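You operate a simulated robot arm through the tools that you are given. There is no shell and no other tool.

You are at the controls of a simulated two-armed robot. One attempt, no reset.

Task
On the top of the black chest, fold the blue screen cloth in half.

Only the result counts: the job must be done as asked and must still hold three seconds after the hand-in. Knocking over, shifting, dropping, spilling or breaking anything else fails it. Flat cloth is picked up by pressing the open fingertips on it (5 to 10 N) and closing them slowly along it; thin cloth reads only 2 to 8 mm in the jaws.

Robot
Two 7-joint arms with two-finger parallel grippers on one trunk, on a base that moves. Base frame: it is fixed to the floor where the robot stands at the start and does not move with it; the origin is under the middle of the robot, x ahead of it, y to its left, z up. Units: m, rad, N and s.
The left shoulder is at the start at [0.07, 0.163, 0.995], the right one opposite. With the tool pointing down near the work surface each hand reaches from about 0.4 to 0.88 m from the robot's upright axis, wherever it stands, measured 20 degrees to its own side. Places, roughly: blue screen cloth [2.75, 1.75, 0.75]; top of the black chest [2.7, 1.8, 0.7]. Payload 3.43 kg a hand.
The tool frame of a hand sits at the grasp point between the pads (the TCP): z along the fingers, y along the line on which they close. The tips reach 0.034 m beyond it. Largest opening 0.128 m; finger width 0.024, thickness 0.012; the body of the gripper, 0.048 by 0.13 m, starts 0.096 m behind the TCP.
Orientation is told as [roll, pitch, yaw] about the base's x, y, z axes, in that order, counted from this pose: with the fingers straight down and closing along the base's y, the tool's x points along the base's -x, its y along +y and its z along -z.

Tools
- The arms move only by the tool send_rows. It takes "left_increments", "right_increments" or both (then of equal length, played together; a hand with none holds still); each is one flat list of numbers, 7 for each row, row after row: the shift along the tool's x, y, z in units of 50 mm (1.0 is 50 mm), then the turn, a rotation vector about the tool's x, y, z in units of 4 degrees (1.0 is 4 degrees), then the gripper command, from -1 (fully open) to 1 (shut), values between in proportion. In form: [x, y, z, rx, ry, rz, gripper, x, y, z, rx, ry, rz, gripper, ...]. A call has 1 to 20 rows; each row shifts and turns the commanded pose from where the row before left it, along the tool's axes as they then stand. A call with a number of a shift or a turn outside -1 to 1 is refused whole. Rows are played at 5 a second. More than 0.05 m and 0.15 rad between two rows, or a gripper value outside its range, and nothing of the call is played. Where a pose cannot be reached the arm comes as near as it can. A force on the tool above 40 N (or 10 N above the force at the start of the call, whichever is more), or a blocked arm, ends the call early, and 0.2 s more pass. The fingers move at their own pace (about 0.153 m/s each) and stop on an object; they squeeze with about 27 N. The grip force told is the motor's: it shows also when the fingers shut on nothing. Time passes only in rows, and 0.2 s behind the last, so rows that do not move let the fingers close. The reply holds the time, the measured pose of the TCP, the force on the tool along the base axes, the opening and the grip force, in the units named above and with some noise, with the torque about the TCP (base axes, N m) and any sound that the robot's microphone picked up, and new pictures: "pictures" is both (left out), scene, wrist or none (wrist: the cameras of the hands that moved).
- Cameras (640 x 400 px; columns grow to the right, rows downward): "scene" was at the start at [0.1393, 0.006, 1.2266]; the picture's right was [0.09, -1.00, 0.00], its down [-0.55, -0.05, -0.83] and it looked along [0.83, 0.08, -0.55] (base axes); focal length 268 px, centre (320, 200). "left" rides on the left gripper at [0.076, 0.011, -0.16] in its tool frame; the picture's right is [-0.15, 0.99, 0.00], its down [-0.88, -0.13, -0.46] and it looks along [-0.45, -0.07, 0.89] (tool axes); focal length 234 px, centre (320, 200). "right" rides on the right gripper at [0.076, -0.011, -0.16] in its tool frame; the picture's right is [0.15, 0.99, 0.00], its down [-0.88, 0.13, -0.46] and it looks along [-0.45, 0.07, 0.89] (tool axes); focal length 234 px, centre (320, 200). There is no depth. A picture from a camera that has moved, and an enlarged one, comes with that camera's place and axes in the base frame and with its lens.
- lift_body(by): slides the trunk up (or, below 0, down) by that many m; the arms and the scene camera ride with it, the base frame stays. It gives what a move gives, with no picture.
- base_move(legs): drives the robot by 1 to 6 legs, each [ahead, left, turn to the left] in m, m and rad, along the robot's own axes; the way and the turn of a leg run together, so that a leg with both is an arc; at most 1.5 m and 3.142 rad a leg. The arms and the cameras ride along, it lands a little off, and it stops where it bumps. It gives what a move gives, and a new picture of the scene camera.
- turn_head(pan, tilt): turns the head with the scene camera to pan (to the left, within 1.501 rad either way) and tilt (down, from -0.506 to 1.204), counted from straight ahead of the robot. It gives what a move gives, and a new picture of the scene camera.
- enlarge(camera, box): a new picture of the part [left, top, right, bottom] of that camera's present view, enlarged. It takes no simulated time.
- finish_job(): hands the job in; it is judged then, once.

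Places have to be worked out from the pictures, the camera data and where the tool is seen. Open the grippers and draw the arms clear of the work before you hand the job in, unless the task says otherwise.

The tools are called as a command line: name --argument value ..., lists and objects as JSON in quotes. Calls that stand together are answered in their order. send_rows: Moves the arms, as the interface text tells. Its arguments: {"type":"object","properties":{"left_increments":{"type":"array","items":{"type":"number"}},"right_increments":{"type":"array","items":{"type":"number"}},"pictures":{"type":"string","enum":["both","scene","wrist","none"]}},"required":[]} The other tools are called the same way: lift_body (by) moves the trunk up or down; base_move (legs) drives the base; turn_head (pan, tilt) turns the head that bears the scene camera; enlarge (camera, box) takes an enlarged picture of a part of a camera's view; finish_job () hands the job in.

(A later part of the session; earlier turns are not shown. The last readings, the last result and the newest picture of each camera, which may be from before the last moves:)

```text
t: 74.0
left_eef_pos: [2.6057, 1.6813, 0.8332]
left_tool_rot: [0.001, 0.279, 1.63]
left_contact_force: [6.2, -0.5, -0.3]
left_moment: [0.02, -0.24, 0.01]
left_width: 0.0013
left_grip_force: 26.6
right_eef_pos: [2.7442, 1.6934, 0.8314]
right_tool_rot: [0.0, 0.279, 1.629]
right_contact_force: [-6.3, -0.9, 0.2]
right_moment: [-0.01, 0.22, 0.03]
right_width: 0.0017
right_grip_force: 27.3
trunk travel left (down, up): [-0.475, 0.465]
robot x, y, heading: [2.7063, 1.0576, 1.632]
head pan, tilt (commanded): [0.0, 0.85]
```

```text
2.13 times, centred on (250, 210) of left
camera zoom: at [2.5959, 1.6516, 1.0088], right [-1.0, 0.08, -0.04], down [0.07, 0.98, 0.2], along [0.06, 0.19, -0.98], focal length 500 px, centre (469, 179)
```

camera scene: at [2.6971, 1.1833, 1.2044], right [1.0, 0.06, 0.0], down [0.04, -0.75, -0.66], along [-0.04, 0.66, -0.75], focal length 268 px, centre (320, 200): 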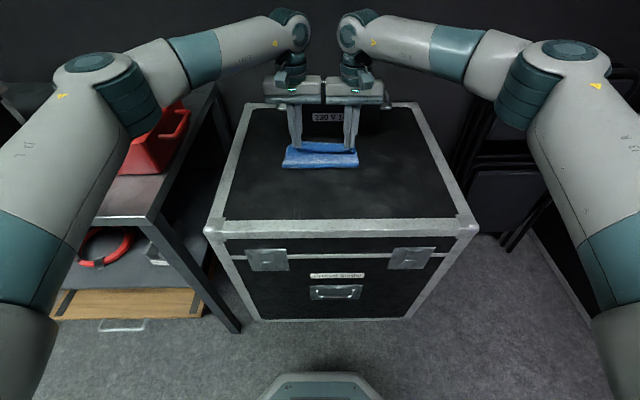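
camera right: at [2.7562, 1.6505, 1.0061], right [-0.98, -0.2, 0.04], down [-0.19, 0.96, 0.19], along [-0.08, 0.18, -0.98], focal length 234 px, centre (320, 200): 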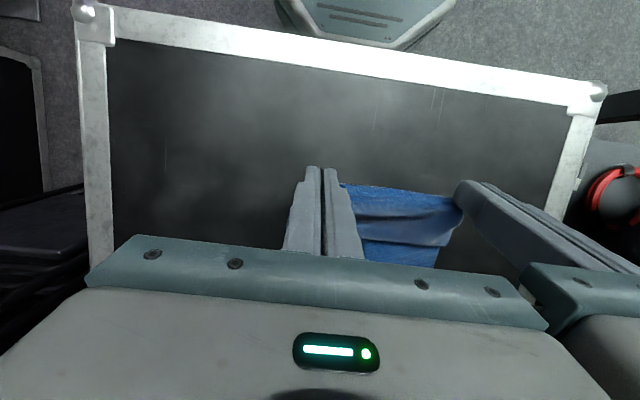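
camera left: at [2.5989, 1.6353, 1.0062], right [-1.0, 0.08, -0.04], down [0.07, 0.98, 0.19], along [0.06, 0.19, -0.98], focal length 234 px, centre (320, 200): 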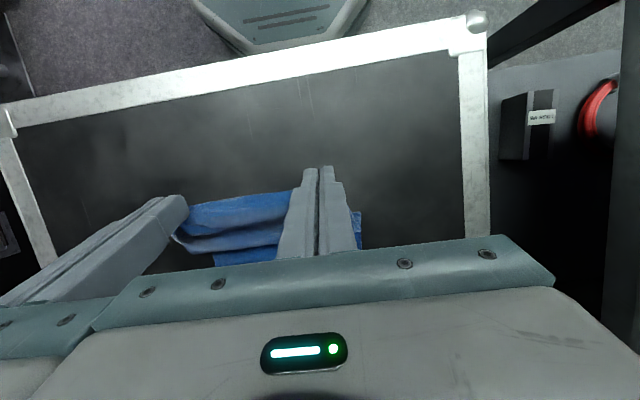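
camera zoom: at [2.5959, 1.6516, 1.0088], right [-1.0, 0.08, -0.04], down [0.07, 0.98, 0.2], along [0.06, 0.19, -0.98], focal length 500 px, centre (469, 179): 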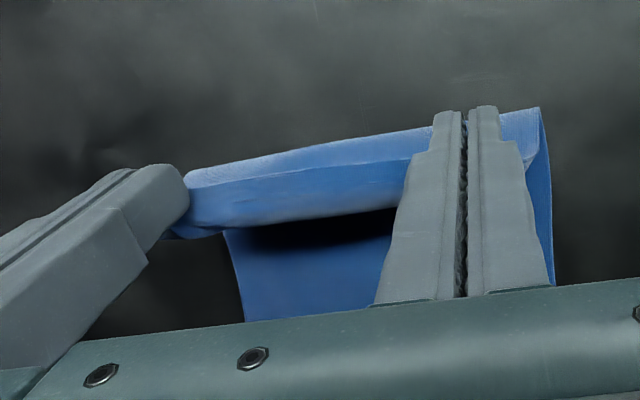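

The foot is now at ≈0.50/0.506. I go forward on the slack path again to P≈(0.545, 51 mm).

send_rows --left_increments '[-0.2, -0.03, -0.027, 0, 0, 0, 1, -0.2, 0, -0.027, 0, 0, 0, 1, -0.191, 0, 0.05, 0, 0, 0, 1, -0.191, 0, 0.05, 0, 0, 0, 1, -0.173, 0, 0.096, 0, 0, 0, 1, -0.173, 0, 0.096, 0, 0, 0, 1]' --right_increments '[-0.2, 0.03, -0.027, 0, 0, 0, 1, -0.2, 0, -0.027, 0, 0, 0, 1, -0.191, 0, 0.05, 0, 0, 0, 1, -0.191, 0, 0.05, 0, 0, 0, 1, -0.173, 0, 0.096, 0, 0, 0, 1, -0.173, 0, 0.096, 0, 0, 0, 1]' --pictures "none"

enlarge --camera "scene" --box '[260, 100, 390, 186]'

enlarge --camera "left" --box '[100, 100, 400, 280]'

```text
t: 75.4
left_eef_pos: [2.6058, 1.7344, 0.805]
left_tool_rot: [-0.001, 0.28, 1.632]
left_contact_force: [0.8, 0.0, -0.2]
left_moment: [0.01, -0.02, -0.03]
left_width: 0.0015
left_grip_force: 27.0
right_eef_pos: [2.7385, 1.7461, 0.8055]
right_tool_rot: [0.001, 0.281, 1.63]
right_contact_force: [0.1, -0.1, -0.4]
right_moment: [0.02, 0.01, -0.01]
right_width: 0.0014
right_grip_force: 26.5
trunk travel left (down, up): [-0.475, 0.465]
robot x, y, heading: [2.7055, 1.0564, 1.631]
head pan, tilt (commanded): [0.0, 0.85]
```

```text
4.65 times, centred on (325, 143) of scene
camera zoom: at [2.697, 1.1834, 1.2044], right [1.0, 0.06, 0.0], down [0.04, -0.75, -0.66], along [-0.04, 0.66, -0.75], focal length 1247 px, centre (297, 465)
```

zoom: 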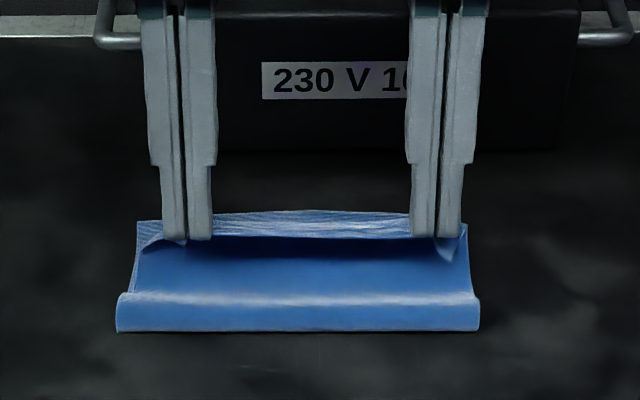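

```text
2.13 times, centred on (250, 190) of left
camera zoom: at [2.5964, 1.7059, 0.9797], right [-1.0, 0.08, -0.04], down [0.07, 0.98, 0.19], along [0.06, 0.19, -0.98], focal length 500 px, centre (469, 221)
```

zoom: 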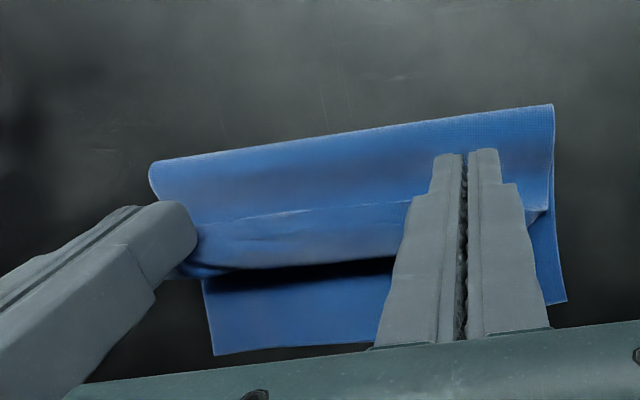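

The crease is at ≈0.52 with an open loop that will flatten to about the middle. I let go here and watch how the sheet falls.

send_rows --left_increments '[0, 0, 0, 0, 0, 0, 0.8, 0, 0, 0, 0, 0, 0, 0.6, 0, 0, 0, 0, 0, 0, 0.53, 0, 0, 0, 0, 0, 0, 0.53]' --right_increments '[0, 0, 0, 0, 0, 0, 0.8, 0, 0, 0, 0, 0, 0, 0.6, 0, 0, 0, 0, 0, 0, 0.53, 0, 0, 0, 0, 0, 0, 0.53]' --pictures "none"

enlarge --camera "scene" --box '[260, 100, 390, 186]'

enlarge --camera "left" --box '[100, 100, 400, 280]'

enlarge --camera "right" --box '[240, 100, 540, 280]'

```text
t: 76.4
left_eef_pos: [2.6042, 1.7335, 0.8049]
left_tool_rot: [-0.001, 0.28, 1.629]
left_contact_force: [0.1, -0.3, -0.2]
left_moment: [0.0, 0.02, -0.02]
left_width: 0.03
left_grip_force: 0.1
right_eef_pos: [2.739, 1.7447, 0.8034]
right_tool_rot: [0.001, 0.279, 1.629]
right_contact_force: [-0.8, -0.2, 0.6]
right_moment: [0.0, 0.04, -0.02]
right_width: 0.0298
right_grip_force: 0.0
trunk travel left (down, up): [-0.475, 0.465]
robot x, y, heading: [2.7052, 1.0576, 1.635]
head pan, tilt (commanded): [0.0, 0.85]
```

```text
4.65 times, centred on (325, 143) of scene
camera zoom: at [2.6969, 1.1831, 1.2044], right [1.0, 0.06, 0.0], down [0.04, -0.75, -0.66], along [-0.04, 0.66, -0.75], focal length 1247 px, centre (297, 465)
```

zoom: 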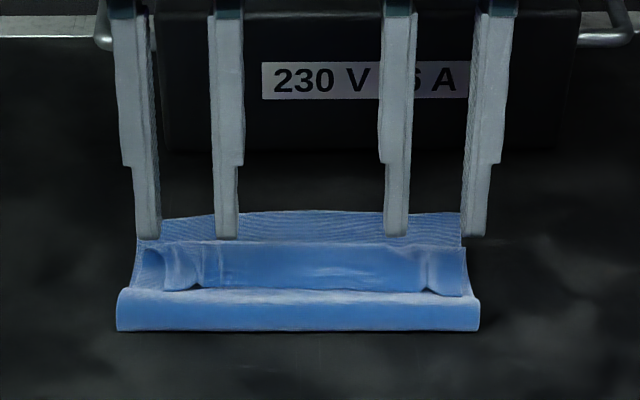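

```text
2.13 times, centred on (250, 190) of left
camera zoom: at [2.5962, 1.7055, 0.98], right [-1.0, 0.08, -0.04], down [0.07, 0.98, 0.19], along [0.06, 0.19, -0.98], focal length 500 px, centre (469, 221)
```

zoom: 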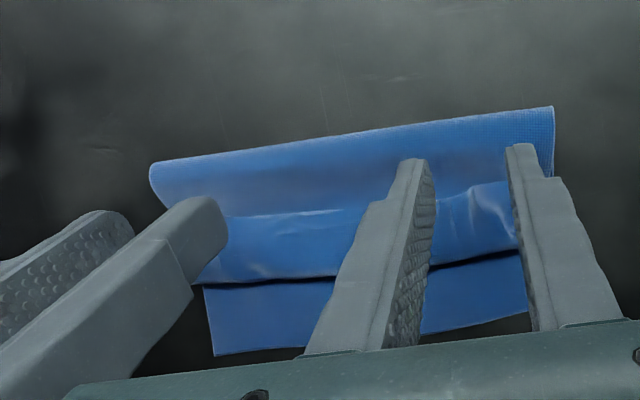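

```text
2.13 times, centred on (390, 190) of right
camera zoom: at [2.7508, 1.7173, 0.9785], right [-0.98, -0.2, 0.04], down [-0.19, 0.96, 0.19], along [-0.08, 0.18, -0.98], focal length 500 px, centre (171, 221)
```

zoom: 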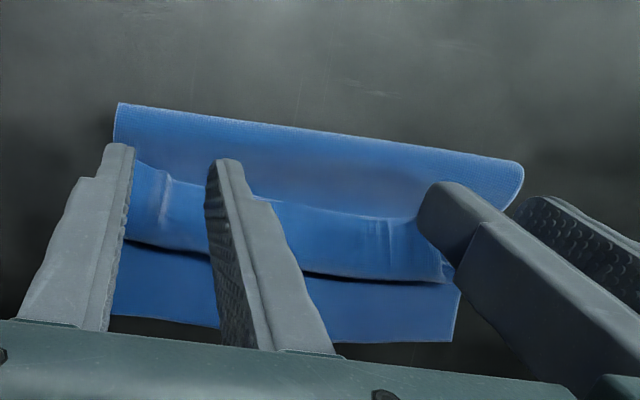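

The layers lie nearly flat: crease ≈0.5245, the top layer turning back at ≈0.597 with its edge at ≈0.56 – a 3.7 cm hem, ridges still between the fingers. I set the hands upright and lower them at that edge with only a small overlap for a new pinch.

send_rows --left_increments '[-0.044, 0, 0.173, 0, -0.8, 0, 0.53, -0.034, 0, 0.176, 0, -0.8, 0, 0.53, -0.024, 0, 0.178, 0, -0.8, 0, 0.53, -0.014, 0, 0.179, 0, -0.8, 0, 0.53, -0.004, 0, 0.15, 0, -0.8, 0, 0.53]' --right_increments '[-0.022, 0, 0.167, 0, -0.8, 0, 0.53, -0.012, 0, 0.17, 0, -0.8, 0, 0.53, -0.002, 0, 0.172, 0, -0.8, 0, 0.53, 0.008, 0, 0.173, 0, -0.8, 0, 0.53, 0.018, 0, 0.145, 0, -0.8, 0, 0.53]' --pictures "none"

enlarge --camera "scene" --box '[270, 120, 380, 186]'

enlarge --camera "left" --box '[220, 110, 420, 250]'

enlarge --camera "right" --box '[220, 110, 420, 250]'

```text
t: 77.6
left_eef_pos: [2.6055, 1.731, 0.7629]
left_tool_rot: [0.0, 0.0, 1.628]
left_contact_force: [-0.1, 0.4, 0.9]
left_moment: [-0.01, -0.04, -0.03]
left_width: 0.0299
left_grip_force: 0.0
right_eef_pos: [2.7382, 1.7384, 0.7643]
right_tool_rot: [0.0, 0.001, 1.629]
right_contact_force: [-1.1, 0.3, 0.1]
right_moment: [0.0, -0.02, 0.03]
right_width: 0.0301
right_grip_force: 0.1
trunk travel left (down, up): [-0.475, 0.465]
robot x, y, heading: [2.7031, 1.0526, 1.625]
head pan, tilt (commanded): [0.0, 0.85]
```

```text
5.82 times, centred on (325, 153) of scene
camera zoom: at [2.697, 1.1829, 1.2045], right [1.0, 0.06, 0.0], down [0.04, -0.75, -0.66], along [-0.04, 0.66, -0.75], focal length 1560 px, centre (291, 474)
```

zoom: 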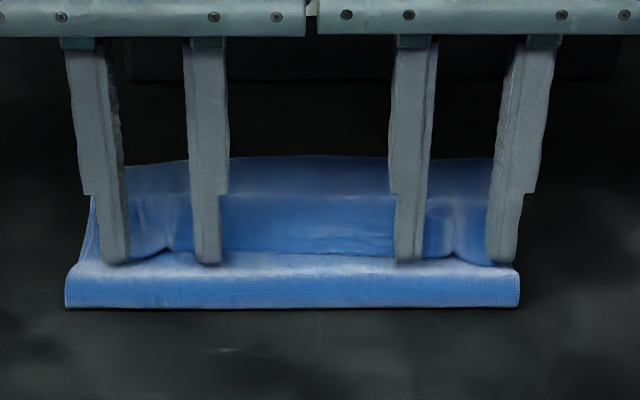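

```text
2.86 times, centred on (320, 180) of left
camera zoom: at [2.5994, 1.6555, 0.9235], right [-1.0, 0.09, 0.0], down [0.08, 0.89, 0.46], along [0.04, 0.45, -0.89], focal length 669 px, centre (320, 257)
```

zoom: 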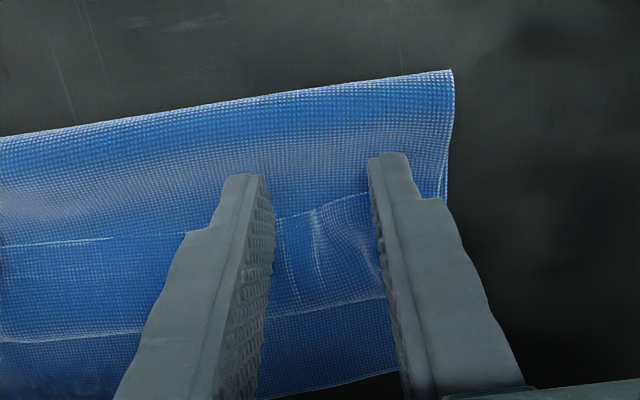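

```text
2.86 times, centred on (320, 180) of right
camera zoom: at [2.7537, 1.664, 0.9236], right [-0.98, -0.2, 0.0], down [-0.18, 0.87, 0.46], along [-0.09, 0.45, -0.89], focal length 669 px, centre (320, 257)
```

zoom: 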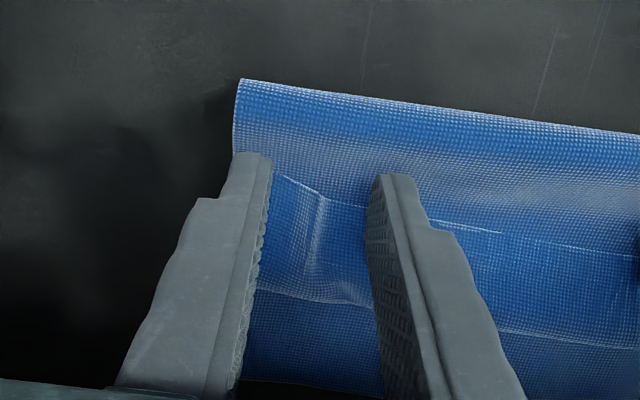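

The left fingers overlap the edge by ~7 mm; the right ones by ~12 mm. I move the right back 4 mm, lower both to ~3 mm and close slowly on the ridges.

send_rows --left_increments '[0, 0, 0.04, 0, 0, 0, 0.53, 0, 0, 0.045, 0, 0, 0, 0.53, 0, 0, 0, 0, 0, 0, 0.58, 0, 0, 0, 0, 0, 0, 0.64, 0, 0, 0, 0, 0, 0, 0.7, 0, 0, 0, 0, 0, 0, 0.76, 0, 0, 0, 0, 0, 0, 0.82, 0, 0, 0, 0, 0, 0, 0.88, 0, 0, 0, 0, 0, 0, 0.94, 0, 0, 0, 0, 0, 0, 1.0, 0, 0, 0, 0, 0, 0, 1.0, 0, 0, 0, 0, 0, 0, 1.0]' --right_increments '[0.08, 0, 0.05, 0, 0, 0, 0.53, 0, 0, 0.055, 0, 0, 0, 0.53, 0, 0, 0, 0, 0, 0, 0.58, 0, 0, 0, 0, 0, 0, 0.64, 0, 0, 0, 0, 0, 0, 0.7, 0, 0, 0, 0, 0, 0, 0.76, 0, 0, 0, 0, 0, 0, 0.82, 0, 0, 0, 0, 0, 0, 0.88, 0, 0, 0, 0, 0, 0, 0.94, 0, 0, 0, 0, 0, 0, 1.0, 0, 0, 0, 0, 0, 0, 1.0, 0, 0, 0, 0, 0, 0, 1.0]' --pictures "none"

enlarge --camera "left" --box '[220, 110, 420, 250]'

enlarge --camera "right" --box '[220, 110, 420, 250]'

```text
t: 80.2
left_eef_pos: [2.6045, 1.7324, 0.759]
left_tool_rot: [-0.001, 0.001, 1.63]
left_contact_force: [-0.2, 0.2, 0.7]
left_moment: [0.02, -0.02, -0.03]
left_width: 0.0013
left_grip_force: 26.4
right_eef_pos: [2.7414, 1.7346, 0.7583]
right_tool_rot: [-0.001, -0.001, 1.63]
right_contact_force: [-0.8, -0.1, 0.3]
right_moment: [-0.03, 0.04, 0.0]
right_width: 0.0016
right_grip_force: 27.1
trunk travel left (down, up): [-0.475, 0.465]
robot x, y, heading: [2.7068, 1.059, 1.626]
head pan, tilt (commanded): [0.0, 0.85]
```

```text
2.86 times, centred on (320, 180) of left
camera zoom: at [2.5992, 1.6571, 0.9194], right [-1.0, 0.09, 0.0], down [0.08, 0.89, 0.45], along [0.04, 0.45, -0.89], focal length 669 px, centre (320, 257)
```

zoom: 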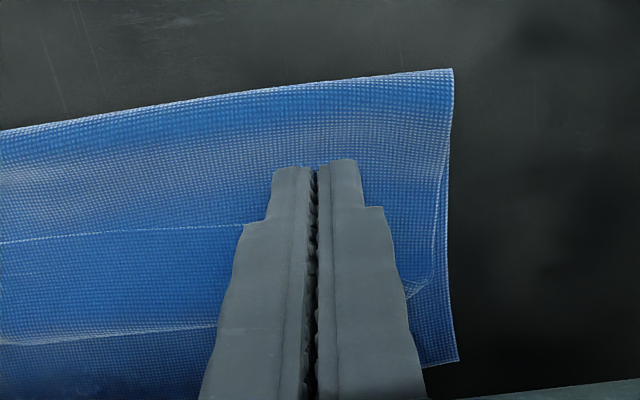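

```text
2.86 times, centred on (320, 180) of right
camera zoom: at [2.7552, 1.6606, 0.9178], right [-0.98, -0.2, 0.0], down [-0.18, 0.87, 0.46], along [-0.09, 0.45, -0.89], focal length 669 px, centre (320, 257)
```

zoom: 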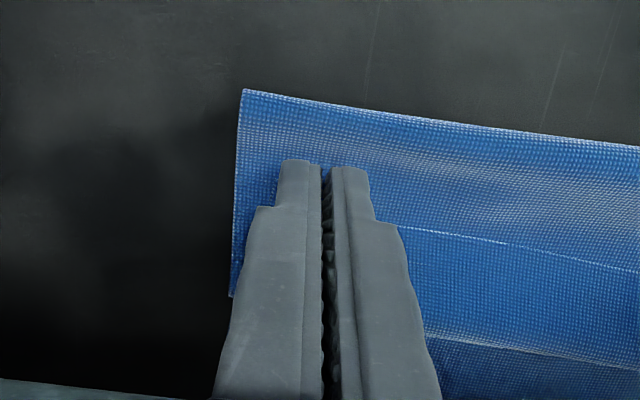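

Both jaws read 1.3–1.6 mm. I lift 8 mm to verify that only the strip is held.

send_rows --left_increments '[0, 0, -0.08, 0, 0, 0, 1, 0, 0, -0.1, 0, 0, 0, 1]' --right_increments '[0, 0, -0.08, 0, 0, 0, 1, 0, 0, -0.1, 0, 0, 0, 1]' --pictures "none"

enlarge --camera "left" --box '[100, 100, 400, 280]'

enlarge --camera "right" --box '[240, 100, 540, 280]'

enlarge --camera "scene" --box '[270, 120, 380, 186]'

```text
t: 80.8
left_eef_pos: [2.6047, 1.7314, 0.7678]
left_tool_rot: [0.0, 0.002, 1.631]
left_contact_force: [0.6, 1.2, -0.6]
left_moment: [0.01, 0.01, -0.04]
left_width: 0.0013
left_grip_force: 27.1
right_eef_pos: [2.7391, 1.7364, 0.7678]
right_tool_rot: [0.0, 0.0, 1.63]
right_contact_force: [-0.8, 0.3, -0.2]
right_moment: [-0.01, 0.03, -0.02]
right_width: 0.0019
right_grip_force: 26.9
trunk travel left (down, up): [-0.475, 0.465]
robot x, y, heading: [2.7056, 1.0555, 1.629]
head pan, tilt (commanded): [0.0, 0.85]
```

```text
2.13 times, centred on (250, 190) of left
camera zoom: at [2.5991, 1.6559, 0.9276], right [-1.0, 0.09, 0.0], down [0.08, 0.89, 0.45], along [0.04, 0.45, -0.89], focal length 500 px, centre (469, 221)
```

zoom: 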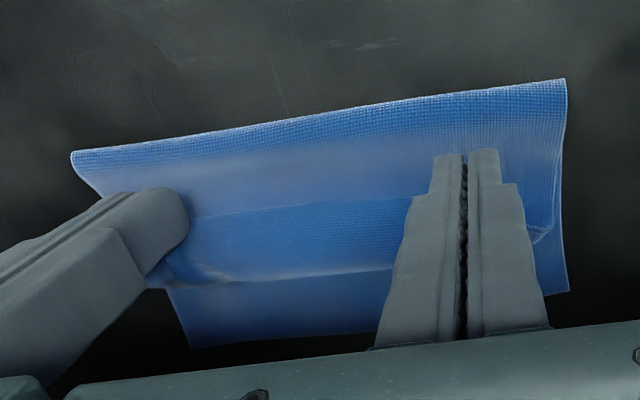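

```text
2.13 times, centred on (390, 190) of right
camera zoom: at [2.7547, 1.6612, 0.9268], right [-0.98, -0.2, 0.0], down [-0.18, 0.87, 0.46], along [-0.09, 0.45, -0.89], focal length 500 px, centre (171, 221)
```

zoom: 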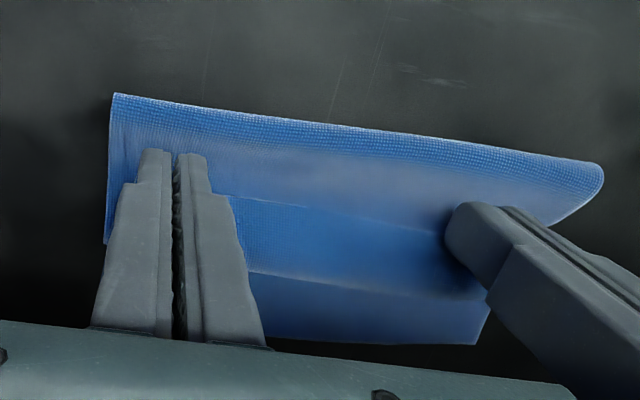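

```text
5.82 times, centred on (325, 153) of scene
camera zoom: at [2.697, 1.183, 1.2044], right [1.0, 0.06, 0.0], down [0.04, -0.75, -0.66], along [-0.04, 0.66, -0.75], focal length 1560 px, centre (291, 474)
```

zoom: 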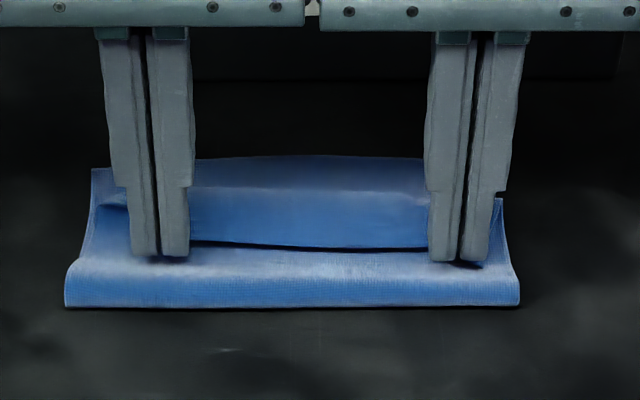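

Only the strip's edge is lifted on both sides. I now carry it over its turn on a low path (max 30 mm) to u≈0.616, to unroll the hem without pulling the crease.

send_rows --left_increments '[-0.2, 0.03, -0.2, 0, 0, 0, 1, -0.28, 0, -0.14, 0, 0, 0, 1, -0.3, 0, -0.02, 0, 0, 0, 1, -0.28, 0, 0.12, 0, 0, 0, 1, -0.2, 0, 0.2, 0, 0, 0, 1]' --right_increments '[-0.22, -0.03, -0.2, 0, 0, 0, 1, -0.31, 0, -0.14, 0, 0, 0, 1, -0.33, 0, -0.02, 0, 0, 0, 1, -0.31, 0, 0.12, 0, 0, 0, 1, -0.22, 0, 0.2, 0, 0, 0, 1]' --pictures "none"

enlarge --camera "left" --box '[100, 60, 400, 260]'

enlarge --camera "right" --box '[240, 60, 540, 260]'

enlarge --camera "scene" --box '[270, 120, 380, 186]'

```text
t: 82.0
left_eef_pos: [2.5984, 1.7953, 0.7681]
left_tool_rot: [0.0, -0.001, 1.63]
left_contact_force: [3.0, 0.0, 0.6]
left_moment: [-0.07, -0.11, -0.02]
left_width: 0.0015
left_grip_force: 27.2
right_eef_pos: [2.735, 1.8063, 0.77]
right_tool_rot: [0.001, 0.001, 1.631]
right_contact_force: [-3.4, 1.0, -0.9]
right_moment: [0.02, 0.12, 0.06]
right_width: 0.0017
right_grip_force: 27.4
trunk travel left (down, up): [-0.475, 0.465]
robot x, y, heading: [2.7033, 1.0542, 1.631]
head pan, tilt (commanded): [0.0, 0.85]
```

```text
2.00 times, centred on (250, 160) of left
camera zoom: at [2.5927, 1.7203, 0.9288], right [-1.0, 0.09, 0.0], down [0.08, 0.89, 0.45], along [0.04, 0.45, -0.89], focal length 468 px, centre (460, 280)
```

zoom: 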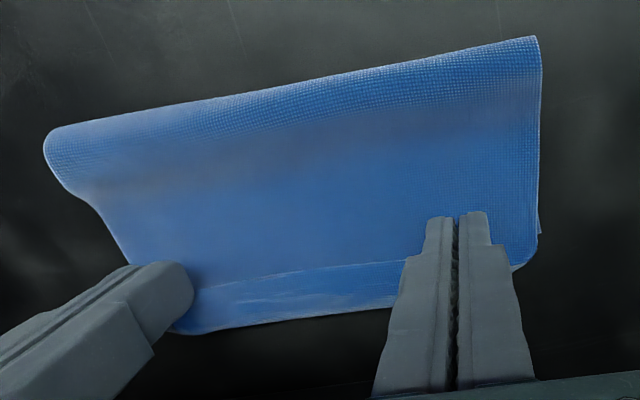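

```text
2.00 times, centred on (390, 160) of right
camera zoom: at [2.7509, 1.7308, 0.9298], right [-0.98, -0.2, 0.0], down [-0.18, 0.87, 0.45], along [-0.09, 0.44, -0.89], focal length 468 px, centre (180, 280)
```

zoom: 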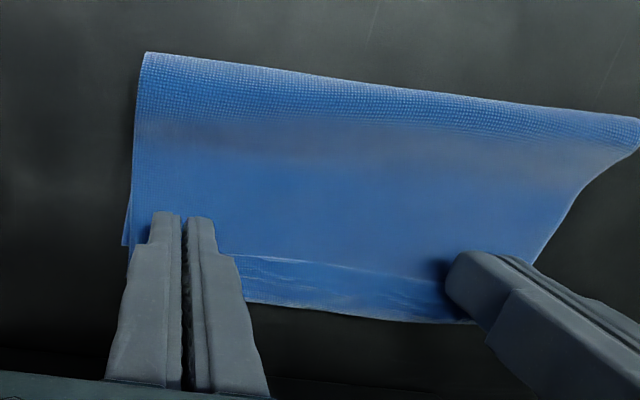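

```text
5.82 times, centred on (325, 153) of scene
camera zoom: at [2.697, 1.1836, 1.2043], right [1.0, 0.06, 0.0], down [0.04, -0.75, -0.66], along [-0.04, 0.66, -0.75], focal length 1560 px, centre (291, 474)
```

zoom: 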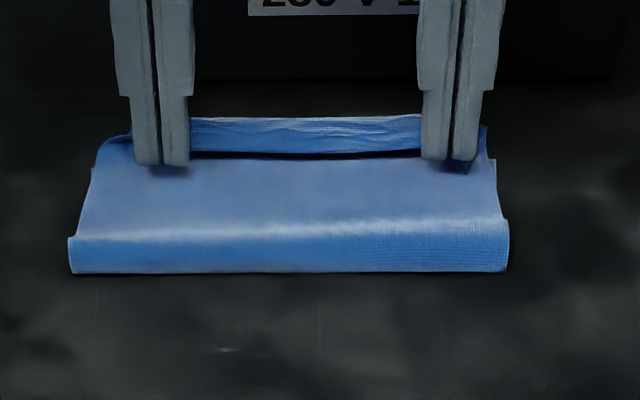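

The pull drew the crease forward (0.5445) instead of unrolling the hem. The cure is to pick the edge with the hands leaning back so they can rotate during the fold; so I first lay the sheet fully back open with the present grip.

send_rows --left_increments '[0.34, 0, -0.56, 0, 0, 0, 1, 0.6, 0, -0.5, 0, 0, 0, 1, 0.7, 0, -0.3, 0, 0, 0, 1, 0.8, 0, -0.04, 0, 0, 0, 1, 0.7, 0, 0.24, 0, 0, 0, 1, 0.6, 0, 0.4, 0, 0, 0, 1, 0.4, 0, 0.44, 0, 0, 0, 1, 0.24, 0, 0.32, 0, 0, 0, 1]' --right_increments '[0.34, 0, -0.56, 0, 0, 0, 1, 0.6, 0, -0.5, 0, 0, 0, 1, 0.7, 0, -0.3, 0, 0, 0, 1, 0.8, 0, -0.04, 0, 0, 0, 1, 0.7, 0, 0.24, 0, 0, 0, 1, 0.6, 0, 0.4, 0, 0, 0, 1, 0.4, 0, 0.44, 0, 0, 0, 1, 0.24, 0, 0.32, 0, 0, 0, 1]' --pictures "wrist"

enlarge --camera "scene" --box '[250, 110, 390, 200]'

```text
t: 83.8
left_eef_pos: [2.6127, 1.5748, 0.7714]
left_tool_rot: [-0.002, 0.003, 1.63]
left_contact_force: [2.3, 0.0, -0.4]
left_moment: [0.06, -0.06, 0.02]
left_width: 0.0014
left_grip_force: 27.3
right_eef_pos: [2.7505, 1.5858, 0.7687]
right_tool_rot: [0.0, -0.001, 1.628]
right_contact_force: [-2.1, 0.0, 0.4]
right_moment: [0.02, 0.09, 0.03]
right_width: 0.0017
right_grip_force: 27.1
trunk travel left (down, up): [-0.475, 0.465]
robot x, y, heading: [2.7066, 1.0528, 1.631]
head pan, tilt (commanded): [0.0, 0.85]
camera right: at [2.7648, 1.5116, 0.928], right [-0.98, -0.2, 0.0], down [-0.18, 0.87, 0.46], along [-0.09, 0.45, -0.89], focal length 234 px, centre (320, 200)
camera left: at [2.6069, 1.4998, 0.9317], right [-1.0, 0.09, 0.0], down [0.08, 0.89, 0.45], along [0.04, 0.45, -0.89], focal length 234 px, centre (320, 200)
```

right: 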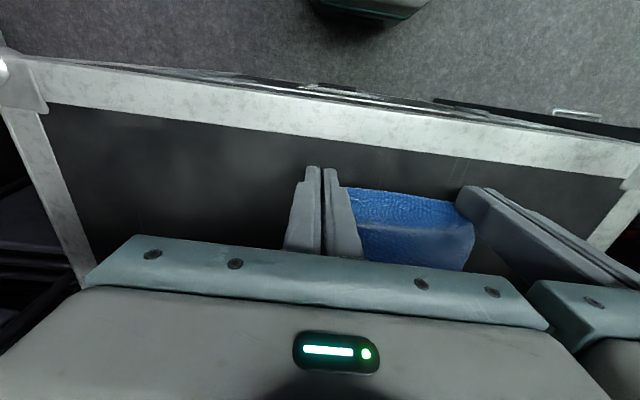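
left: 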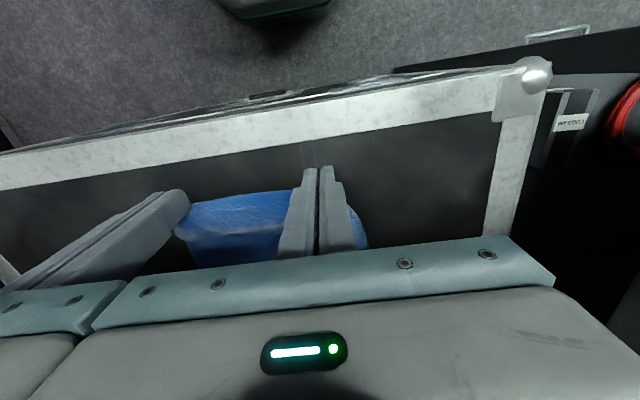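

```text
4.44 times, centred on (320, 155) of scene
camera zoom: at [2.6968, 1.1831, 1.2045], right [1.0, 0.06, 0.0], down [0.04, -0.75, -0.66], along [-0.04, 0.66, -0.75], focal length 1192 px, centre (320, 400)
```

zoom: 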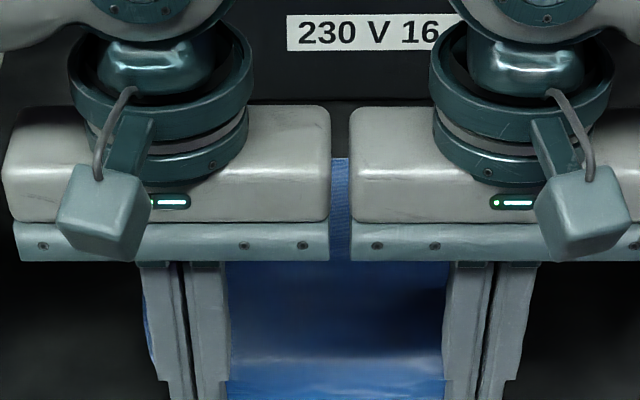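

The sheet is laid back with its near edge at the start position. I lower to ~6 mm, open the jaws to 3 cm and lift 25 mm to see the flat cloth and its ridges.

send_rows --left_increments '[0, 0, 0.1, 0, 0, 0, 1, 0, 0, 0.1, 0, 0, 0, 1, 0, 0, 0, 0, 0, 0, 0.8, 0, 0, 0, 0, 0, 0, 0.6, 0, 0, 0, 0, 0, 0, 0.5, 0, 0, -0.25, 0, 0, 0, 0.5, 0, 0, -0.25, 0, 0, 0, 0.5]' --right_increments '[0, 0, 0.08, 0, 0, 0, 1, 0, 0, 0.08, 0, 0, 0, 1, 0, 0, 0, 0, 0, 0, 0.8, 0, 0, 0, 0, 0, 0, 0.6, 0, 0, 0, 0, 0, 0, 0.5, 0, 0, -0.25, 0, 0, 0, 0.5, 0, 0, -0.25, 0, 0, 0, 0.5]' --pictures "none"

enlarge --camera "left" --box '[160, 120, 420, 270]'

enlarge --camera "right" --box '[220, 120, 480, 270]'

enlarge --camera "scene" --box '[250, 110, 390, 210]'

```text
t: 85.4
left_eef_pos: [2.6122, 1.5753, 0.7858]
left_tool_rot: [0.0, 0.001, 1.629]
left_contact_force: [-0.5, 0.5, -0.5]
left_moment: [0.02, -0.02, 0.0]
left_width: 0.032
left_grip_force: 0.1
right_eef_pos: [2.7497, 1.5869, 0.7881]
right_tool_rot: [-0.002, 0.002, 1.631]
right_contact_force: [-0.2, -0.5, 0.2]
right_moment: [0.0, -0.03, 0.0]
right_width: 0.0319
right_grip_force: 0.0
trunk travel left (down, up): [-0.475, 0.465]
robot x, y, heading: [2.7059, 1.0601, 1.631]
head pan, tilt (commanded): [0.0, 0.85]
```

```text
2.46 times, centred on (290, 195) of left
camera zoom: at [2.6065, 1.5002, 0.9463], right [-1.0, 0.09, 0.0], down [0.08, 0.89, 0.45], along [0.04, 0.45, -0.89], focal length 576 px, centre (394, 212)
```

zoom: 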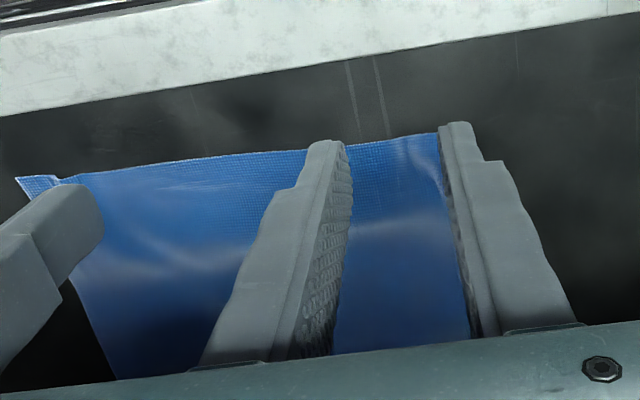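

```text
2.46 times, centred on (350, 195) of right
camera zoom: at [2.7654, 1.5112, 0.9472], right [-0.98, -0.2, 0.0], down [-0.18, 0.87, 0.46], along [-0.09, 0.45, -0.89], focal length 576 px, centre (246, 212)
```

zoom: 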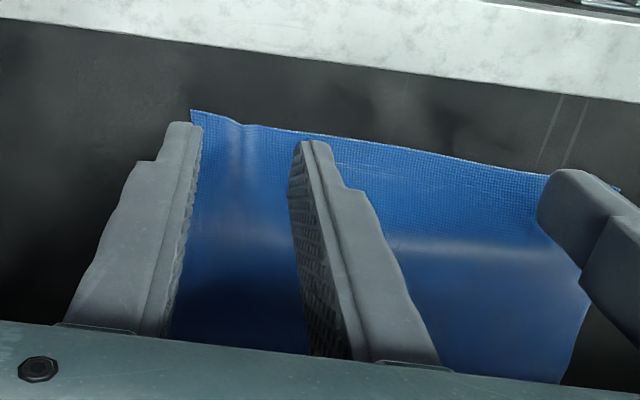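

```text
4.00 times, centred on (320, 160) of scene
camera zoom: at [2.6968, 1.1829, 1.2044], right [1.0, 0.06, 0.0], down [0.04, -0.75, -0.66], along [-0.04, 0.66, -0.75], focal length 1073 px, centre (320, 360)
```

zoom: 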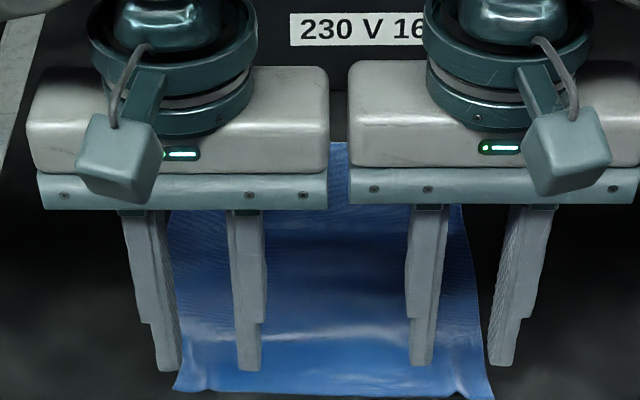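

The cloth lies open again, near edge at u≈0.399, small ridges left at the corners. I tilt both hands back by 48° (fingertips pointing forward-down), testing whether the arms can reach that pose.

send_rows --left_increments '[0.218, 0.136, -0.16, 0, 0, 0, 0.469, 0, 0, 0, 0, -1, 0, 0.469, 0, 0, 0, 0, -1, 0, 0.469, 0, 0, 0, 0, -1, 0, 0.469, 0, 0, 0, 0, -1, 0, 0.469, 0, 0, 0, 0, -1, 0, 0.469, 0, 0, 0, 0, -1, 0, 0.469]' --right_increments '[0.284, -0.012, -0.12, 0, 0, 0, 0.469, 0, 0, 0, 0, -1, 0, 0.469, 0, 0, 0, 0, -1, 0, 0.469, 0, 0, 0, 0, -1, 0, 0.469, 0, 0, 0, 0, -1, 0, 0.469, 0, 0, 0, 0, -1, 0, 0.469, 0, 0, 0, 0, -1, 0, 0.469]' --pictures "scene"

```text
t: 87.0
left_eef_pos: [2.6068, 1.5648, 0.7924]
left_tool_rot: [0.001, -0.418, 1.629]
left_contact_force: [-0.7, 0.6, -0.1]
left_moment: [-0.02, -0.01, -0.01]
left_width: 0.0341
left_grip_force: 0.1
right_eef_pos: [2.7515, 1.5721, 0.7919]
right_tool_rot: [-0.002, -0.419, 1.629]
right_contact_force: [0.0, 0.5, 0.7]
right_moment: [0.02, -0.01, 0.02]
right_width: 0.0344
right_grip_force: 0.1
trunk travel left (down, up): [-0.475, 0.465]
robot x, y, heading: [2.7043, 1.0571, 1.639]
head pan, tilt (commanded): [0.0, 0.85]
camera scene: at [2.6969, 1.1828, 1.2045], right [1.0, 0.06, 0.0], down [0.04, -0.75, -0.66], along [-0.04, 0.66, -0.75], focal length 268 px, centre (320, 200)
```

scene: 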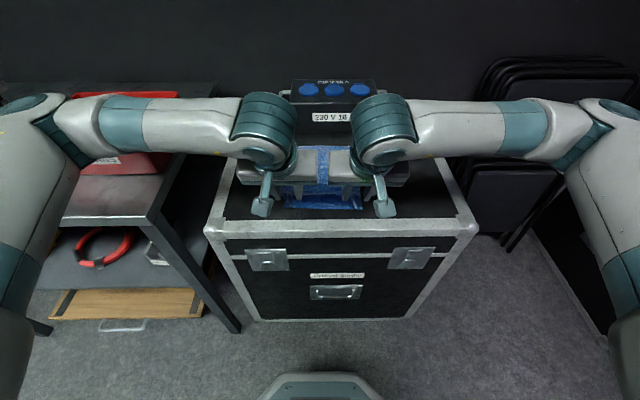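

24° works with no trouble. I go on to 48°.

send_rows --left_increments '[0, 0, 0, 0, -1, 0, 0.469, 0, 0, 0, 0, -1, 0, 0.469, 0, 0, 0, 0, -1, 0, 0.469, 0, 0, 0, 0, -1, 0, 0.469, 0, 0, 0, 0, -1, 0, 0.469, 0, 0, 0, 0, -1, 0, 0.469]' --right_increments '[0, 0, 0, 0, -1, 0, 0.469, 0, 0, 0, 0, -1, 0, 0.469, 0, 0, 0, 0, -1, 0, 0.469, 0, 0, 0, 0, -1, 0, 0.469, 0, 0, 0, 0, -1, 0, 0.469, 0, 0, 0, 0, -1, 0, 0.469]' --pictures "both"

```text
t: 88.4
left_eef_pos: [2.6071, 1.5657, 0.7929]
left_tool_rot: [0.0, -0.838, 1.631]
left_contact_force: [-0.8, 0.4, 0.9]
left_moment: [0.0, -0.03, 0.01]
left_width: 0.034
left_grip_force: 0.1
right_eef_pos: [2.7515, 1.5722, 0.792]
right_tool_rot: [0.002, -0.838, 1.628]
right_contact_force: [-1.0, -0.7, -0.4]
right_moment: [0.03, 0.01, 0.02]
right_width: 0.0342
right_grip_force: 0.1
trunk travel left (down, up): [-0.475, 0.465]
robot x, y, heading: [2.7059, 1.0555, 1.63]
head pan, tilt (commanded): [0.0, 0.85]
camera scene: at [2.697, 1.183, 1.2044], right [1.0, 0.06, 0.0], down [0.04, -0.75, -0.66], along [-0.04, 0.66, -0.75], focal length 268 px, centre (320, 200)
camera right: at [2.772, 1.4038, 0.8424], right [-0.98, -0.16, -0.11], down [-0.14, 0.24, 0.96], along [-0.12, 0.96, -0.26], focal length 234 px, centre (320, 200)
camera left: at [2.6067, 1.3964, 0.8439], right [-0.99, 0.04, 0.11], down [0.12, 0.26, 0.96], along [0.01, 0.97, -0.26], focal length 234 px, centre (320, 200)
```

scene: 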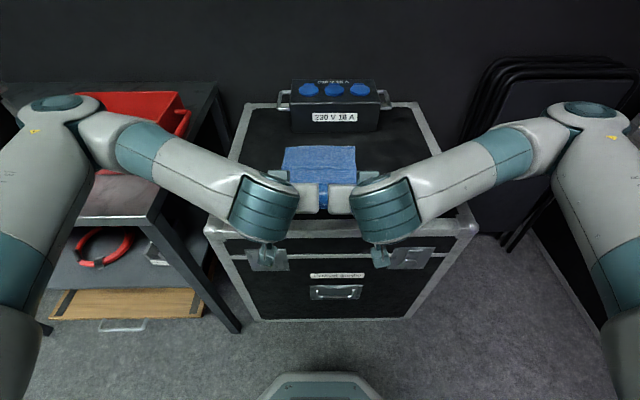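
right: 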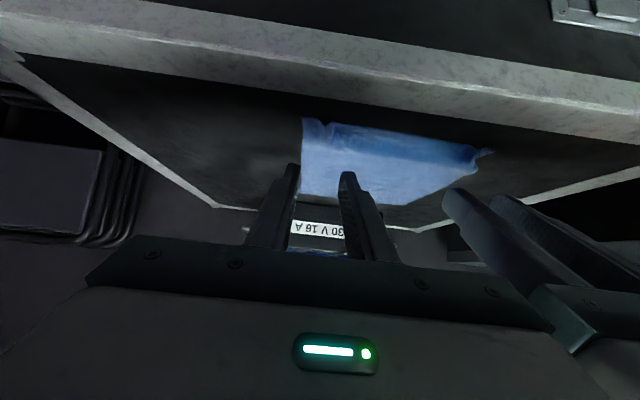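
left: 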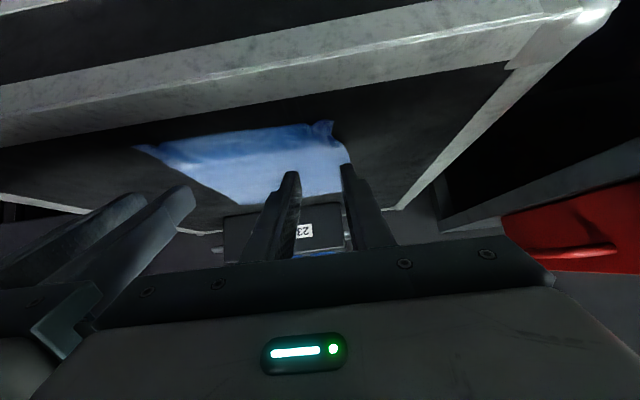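

48° is reached easily and the cloth is clearly visible. More rotation helps, so I go on to 68°.

send_rows --left_increments '[0, 0, 0, 0, -1, 0, 0.469, 0, 0, 0, 0, -1, 0, 0.469, 0, 0, 0, 0, -1, 0, 0.469, 0, 0, 0, 0, -1, 0, 0.469, 0, 0, 0, 0, -1, 0, 0.469]' --right_increments '[0, 0, 0, 0, -1, 0, 0.469, 0, 0, 0, 0, -1, 0, 0.469, 0, 0, 0, 0, -1, 0, 0.469, 0, 0, 0, 0, -1, 0, 0.469, 0, 0, 0, 0, -1, 0, 0.469]' --pictures "both"

enlarge --camera "scene" --box '[240, 110, 400, 230]'

```text
t: 89.6
left_eef_pos: [2.6112, 1.5698, 0.7898]
left_tool_rot: [0.0, -1.187, 1.631]
left_contact_force: [-0.3, 0.5, 0.5]
left_moment: [0.01, -0.04, 0.03]
left_width: 0.0338
left_grip_force: 0.1
left hand out of reach, approached as far as the arm can: row 3
right_eef_pos: [2.7424, 1.5832, 0.79]
right_tool_rot: [-0.001, -1.189, 1.629]
right_contact_force: [-0.4, 0.0, -0.5]
right_moment: [0.03, -0.03, -0.02]
right_width: 0.0341
right_grip_force: 0.0
right hand out of reach, approached as far as the arm can: row 1, 2, 3
trunk travel left (down, up): [-0.475, 0.465]
robot x, y, heading: [2.7051, 1.0571, 1.632]
head pan, tilt (commanded): [0.0, 0.85]
camera scene: at [2.6968, 1.1819, 1.2045], right [1.0, 0.06, 0.0], down [0.04, -0.75, -0.66], along [-0.04, 0.66, -0.75], focal length 268 px, centre (320, 200)
camera right: at [2.7638, 1.4079, 0.7789], right [-0.98, -0.11, -0.14], down [-0.12, -0.1, 0.99], along [-0.12, 0.99, 0.09], focal length 234 px, centre (320, 200)
camera left: at [2.6108, 1.3942, 0.7803], right [-0.99, 0.0, 0.14], down [0.14, -0.09, 0.99], along [0.01, 1.0, 0.09], focal length 234 px, centre (320, 200)
```

scene: 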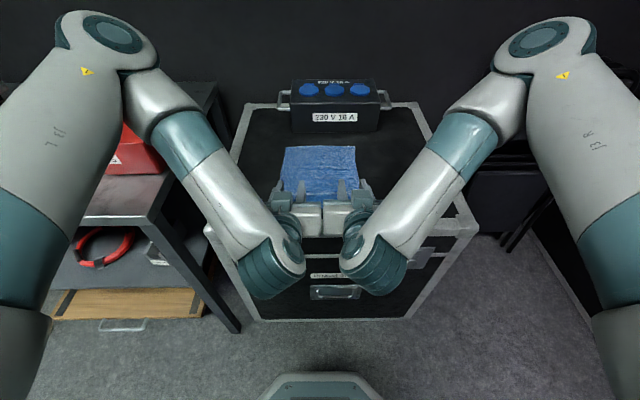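
right: 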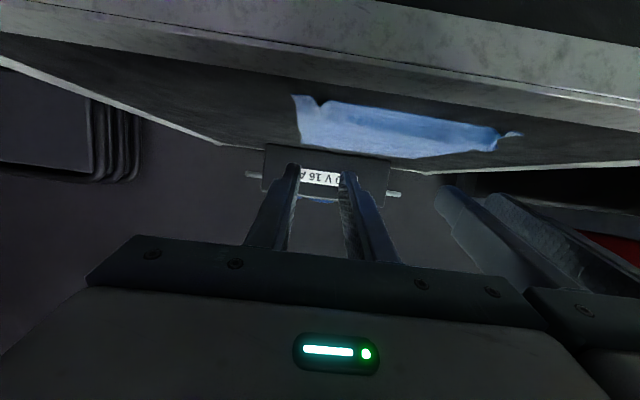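
left: 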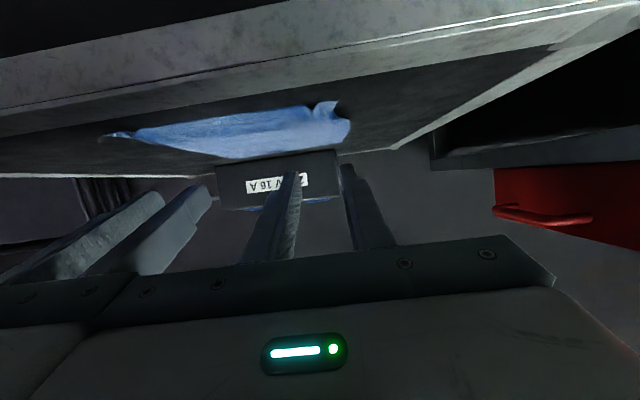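

```text
3.33 times, centred on (320, 170) of scene
camera zoom: at [2.6968, 1.1819, 1.2045], right [1.0, 0.06, 0.0], down [0.04, -0.75, -0.66], along [-0.04, 0.66, -0.75], focal length 894 px, centre (320, 300)
```

zoom: 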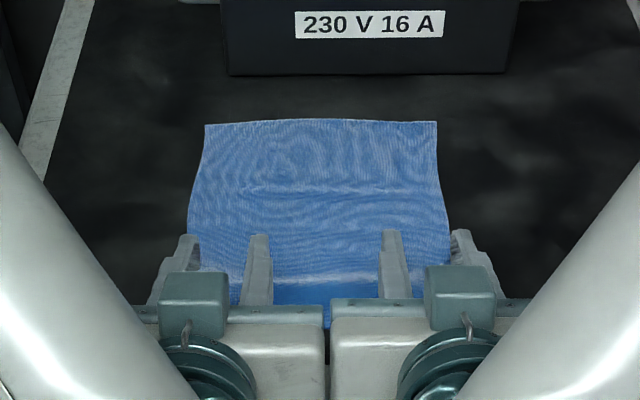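

At 68° the arms are at an awkward limit and the hands crowd each other, so I go back to 48° and spread the hands again.

send_rows --left_increments '[0, 0.03, 0, 0, 1, 0, 0.469, 0, 0.03, 0, 0, 1, 0, 0.469, 0, 0.03, 0, 0, 1, 0, 0.469, 0, 0.02, 0, 0, 1, 0, 0.469, 0, 0, 0, 0, 1, 0, 0.469]' --right_increments '[0, -0.05, 0, 0, 1, 0, 0.469, 0, -0.04, 0, 0, 1, 0, 0.469, 0, -0.04, 0, 0, 1, 0, 0.469, 0, -0.03, 0, 0, 1, 0, 0.469, 0, 0, 0, 0, 1, 0, 0.469]' --pictures "scene"

enlarge --camera "scene" --box '[240, 110, 400, 230]'

```text
t: 90.8
left_eef_pos: [2.6059, 1.5729, 0.7908]
left_tool_rot: [0.001, -0.837, 1.631]
left_contact_force: [0.2, 0.8, -0.7]
left_moment: [0.02, 0.04, -0.02]
left_width: 0.034
left_grip_force: 0.1
left hand out of reach, approached as far as the arm can: row 1
right_eef_pos: [2.7512, 1.5835, 0.7901]
right_tool_rot: [0.0, -0.836, 1.629]
right_contact_force: [-0.4, -0.1, -0.1]
right_moment: [0.0, 0.0, -0.01]
right_width: 0.0341
right_grip_force: 0.1
trunk travel left (down, up): [-0.475, 0.465]
robot x, y, heading: [2.7057, 1.0563, 1.628]
head pan, tilt (commanded): [0.0, 0.85]
camera scene: at [2.697, 1.1828, 1.2044], right [1.0, 0.06, 0.0], down [0.04, -0.75, -0.66], along [-0.04, 0.66, -0.75], focal length 268 px, centre (320, 200)
```

scene: 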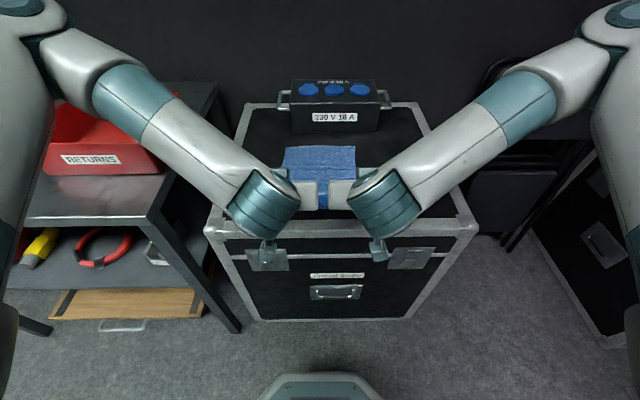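

```text
3.33 times, centred on (320, 170) of scene
camera zoom: at [2.697, 1.1828, 1.2044], right [1.0, 0.06, 0.0], down [0.04, -0.75, -0.66], along [-0.04, 0.66, -0.75], focal length 894 px, centre (320, 300)
```

zoom: 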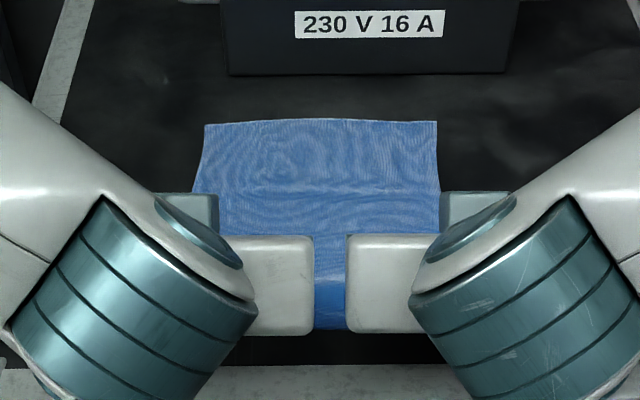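

At 48° both hands are placed symmetrically (14.5 cm apart). I lower them so that the fingertips' lowest corners are ~8 mm above the cloth, about 5 mm inside its near edge.

send_rows --left_increments '[0.27, 0, 0.135, 0, 0, 0, 0.469, 0.27, 0, 0.135, 0, 0, 0, 0.469]' --right_increments '[0.295, 0, 0.105, 0, 0, 0, 0.469, 0.295, 0, 0.105, 0, 0, 0, 0.469]' --pictures "none"

enlarge --camera "left" --box '[200, 90, 420, 240]'

enlarge --camera "right" --box '[220, 90, 440, 240]'

```text
t: 91.4
left_eef_pos: [2.6075, 1.5619, 0.7615]
left_tool_rot: [0.0, -0.836, 1.631]
left_contact_force: [0.2, 0.4, 0.6]
left_moment: [0.01, 0.0, 0.03]
left_width: 0.0337
left_grip_force: 0.0
right_eef_pos: [2.7506, 1.5719, 0.7605]
right_tool_rot: [0.0, -0.838, 1.628]
right_contact_force: [0.7, 0.0, -0.1]
right_moment: [0.0, -0.01, -0.02]
right_width: 0.0339
right_grip_force: 0.0
trunk travel left (down, up): [-0.475, 0.465]
robot x, y, heading: [2.7054, 1.0555, 1.629]
head pan, tilt (commanded): [0.0, 0.85]
```

```text
2.67 times, centred on (310, 165) of left
camera zoom: at [2.6065, 1.3933, 0.8129], right [-0.99, 0.04, 0.11], down [0.11, 0.26, 0.96], along [0.01, 0.96, -0.26], focal length 624 px, centre (347, 293)
```

zoom: 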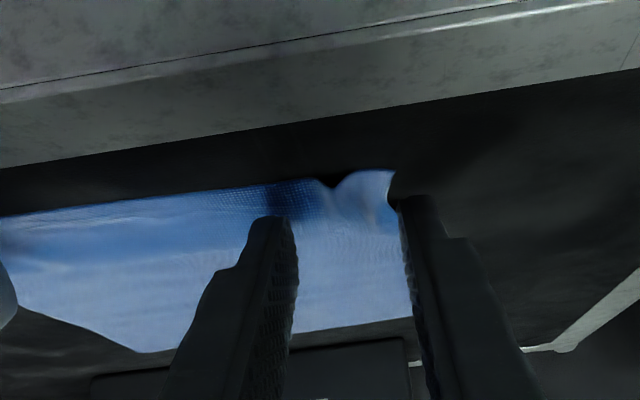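

```text
2.67 times, centred on (330, 165) of right
camera zoom: at [2.7726, 1.4036, 0.8109], right [-0.98, -0.16, -0.11], down [-0.14, 0.24, 0.96], along [-0.12, 0.96, -0.26], focal length 624 px, centre (293, 293)
```

zoom: 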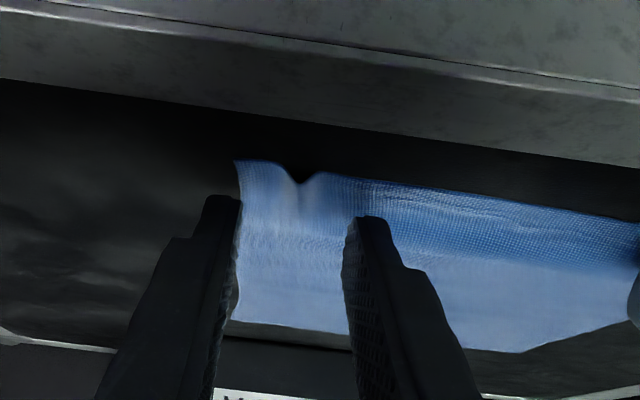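

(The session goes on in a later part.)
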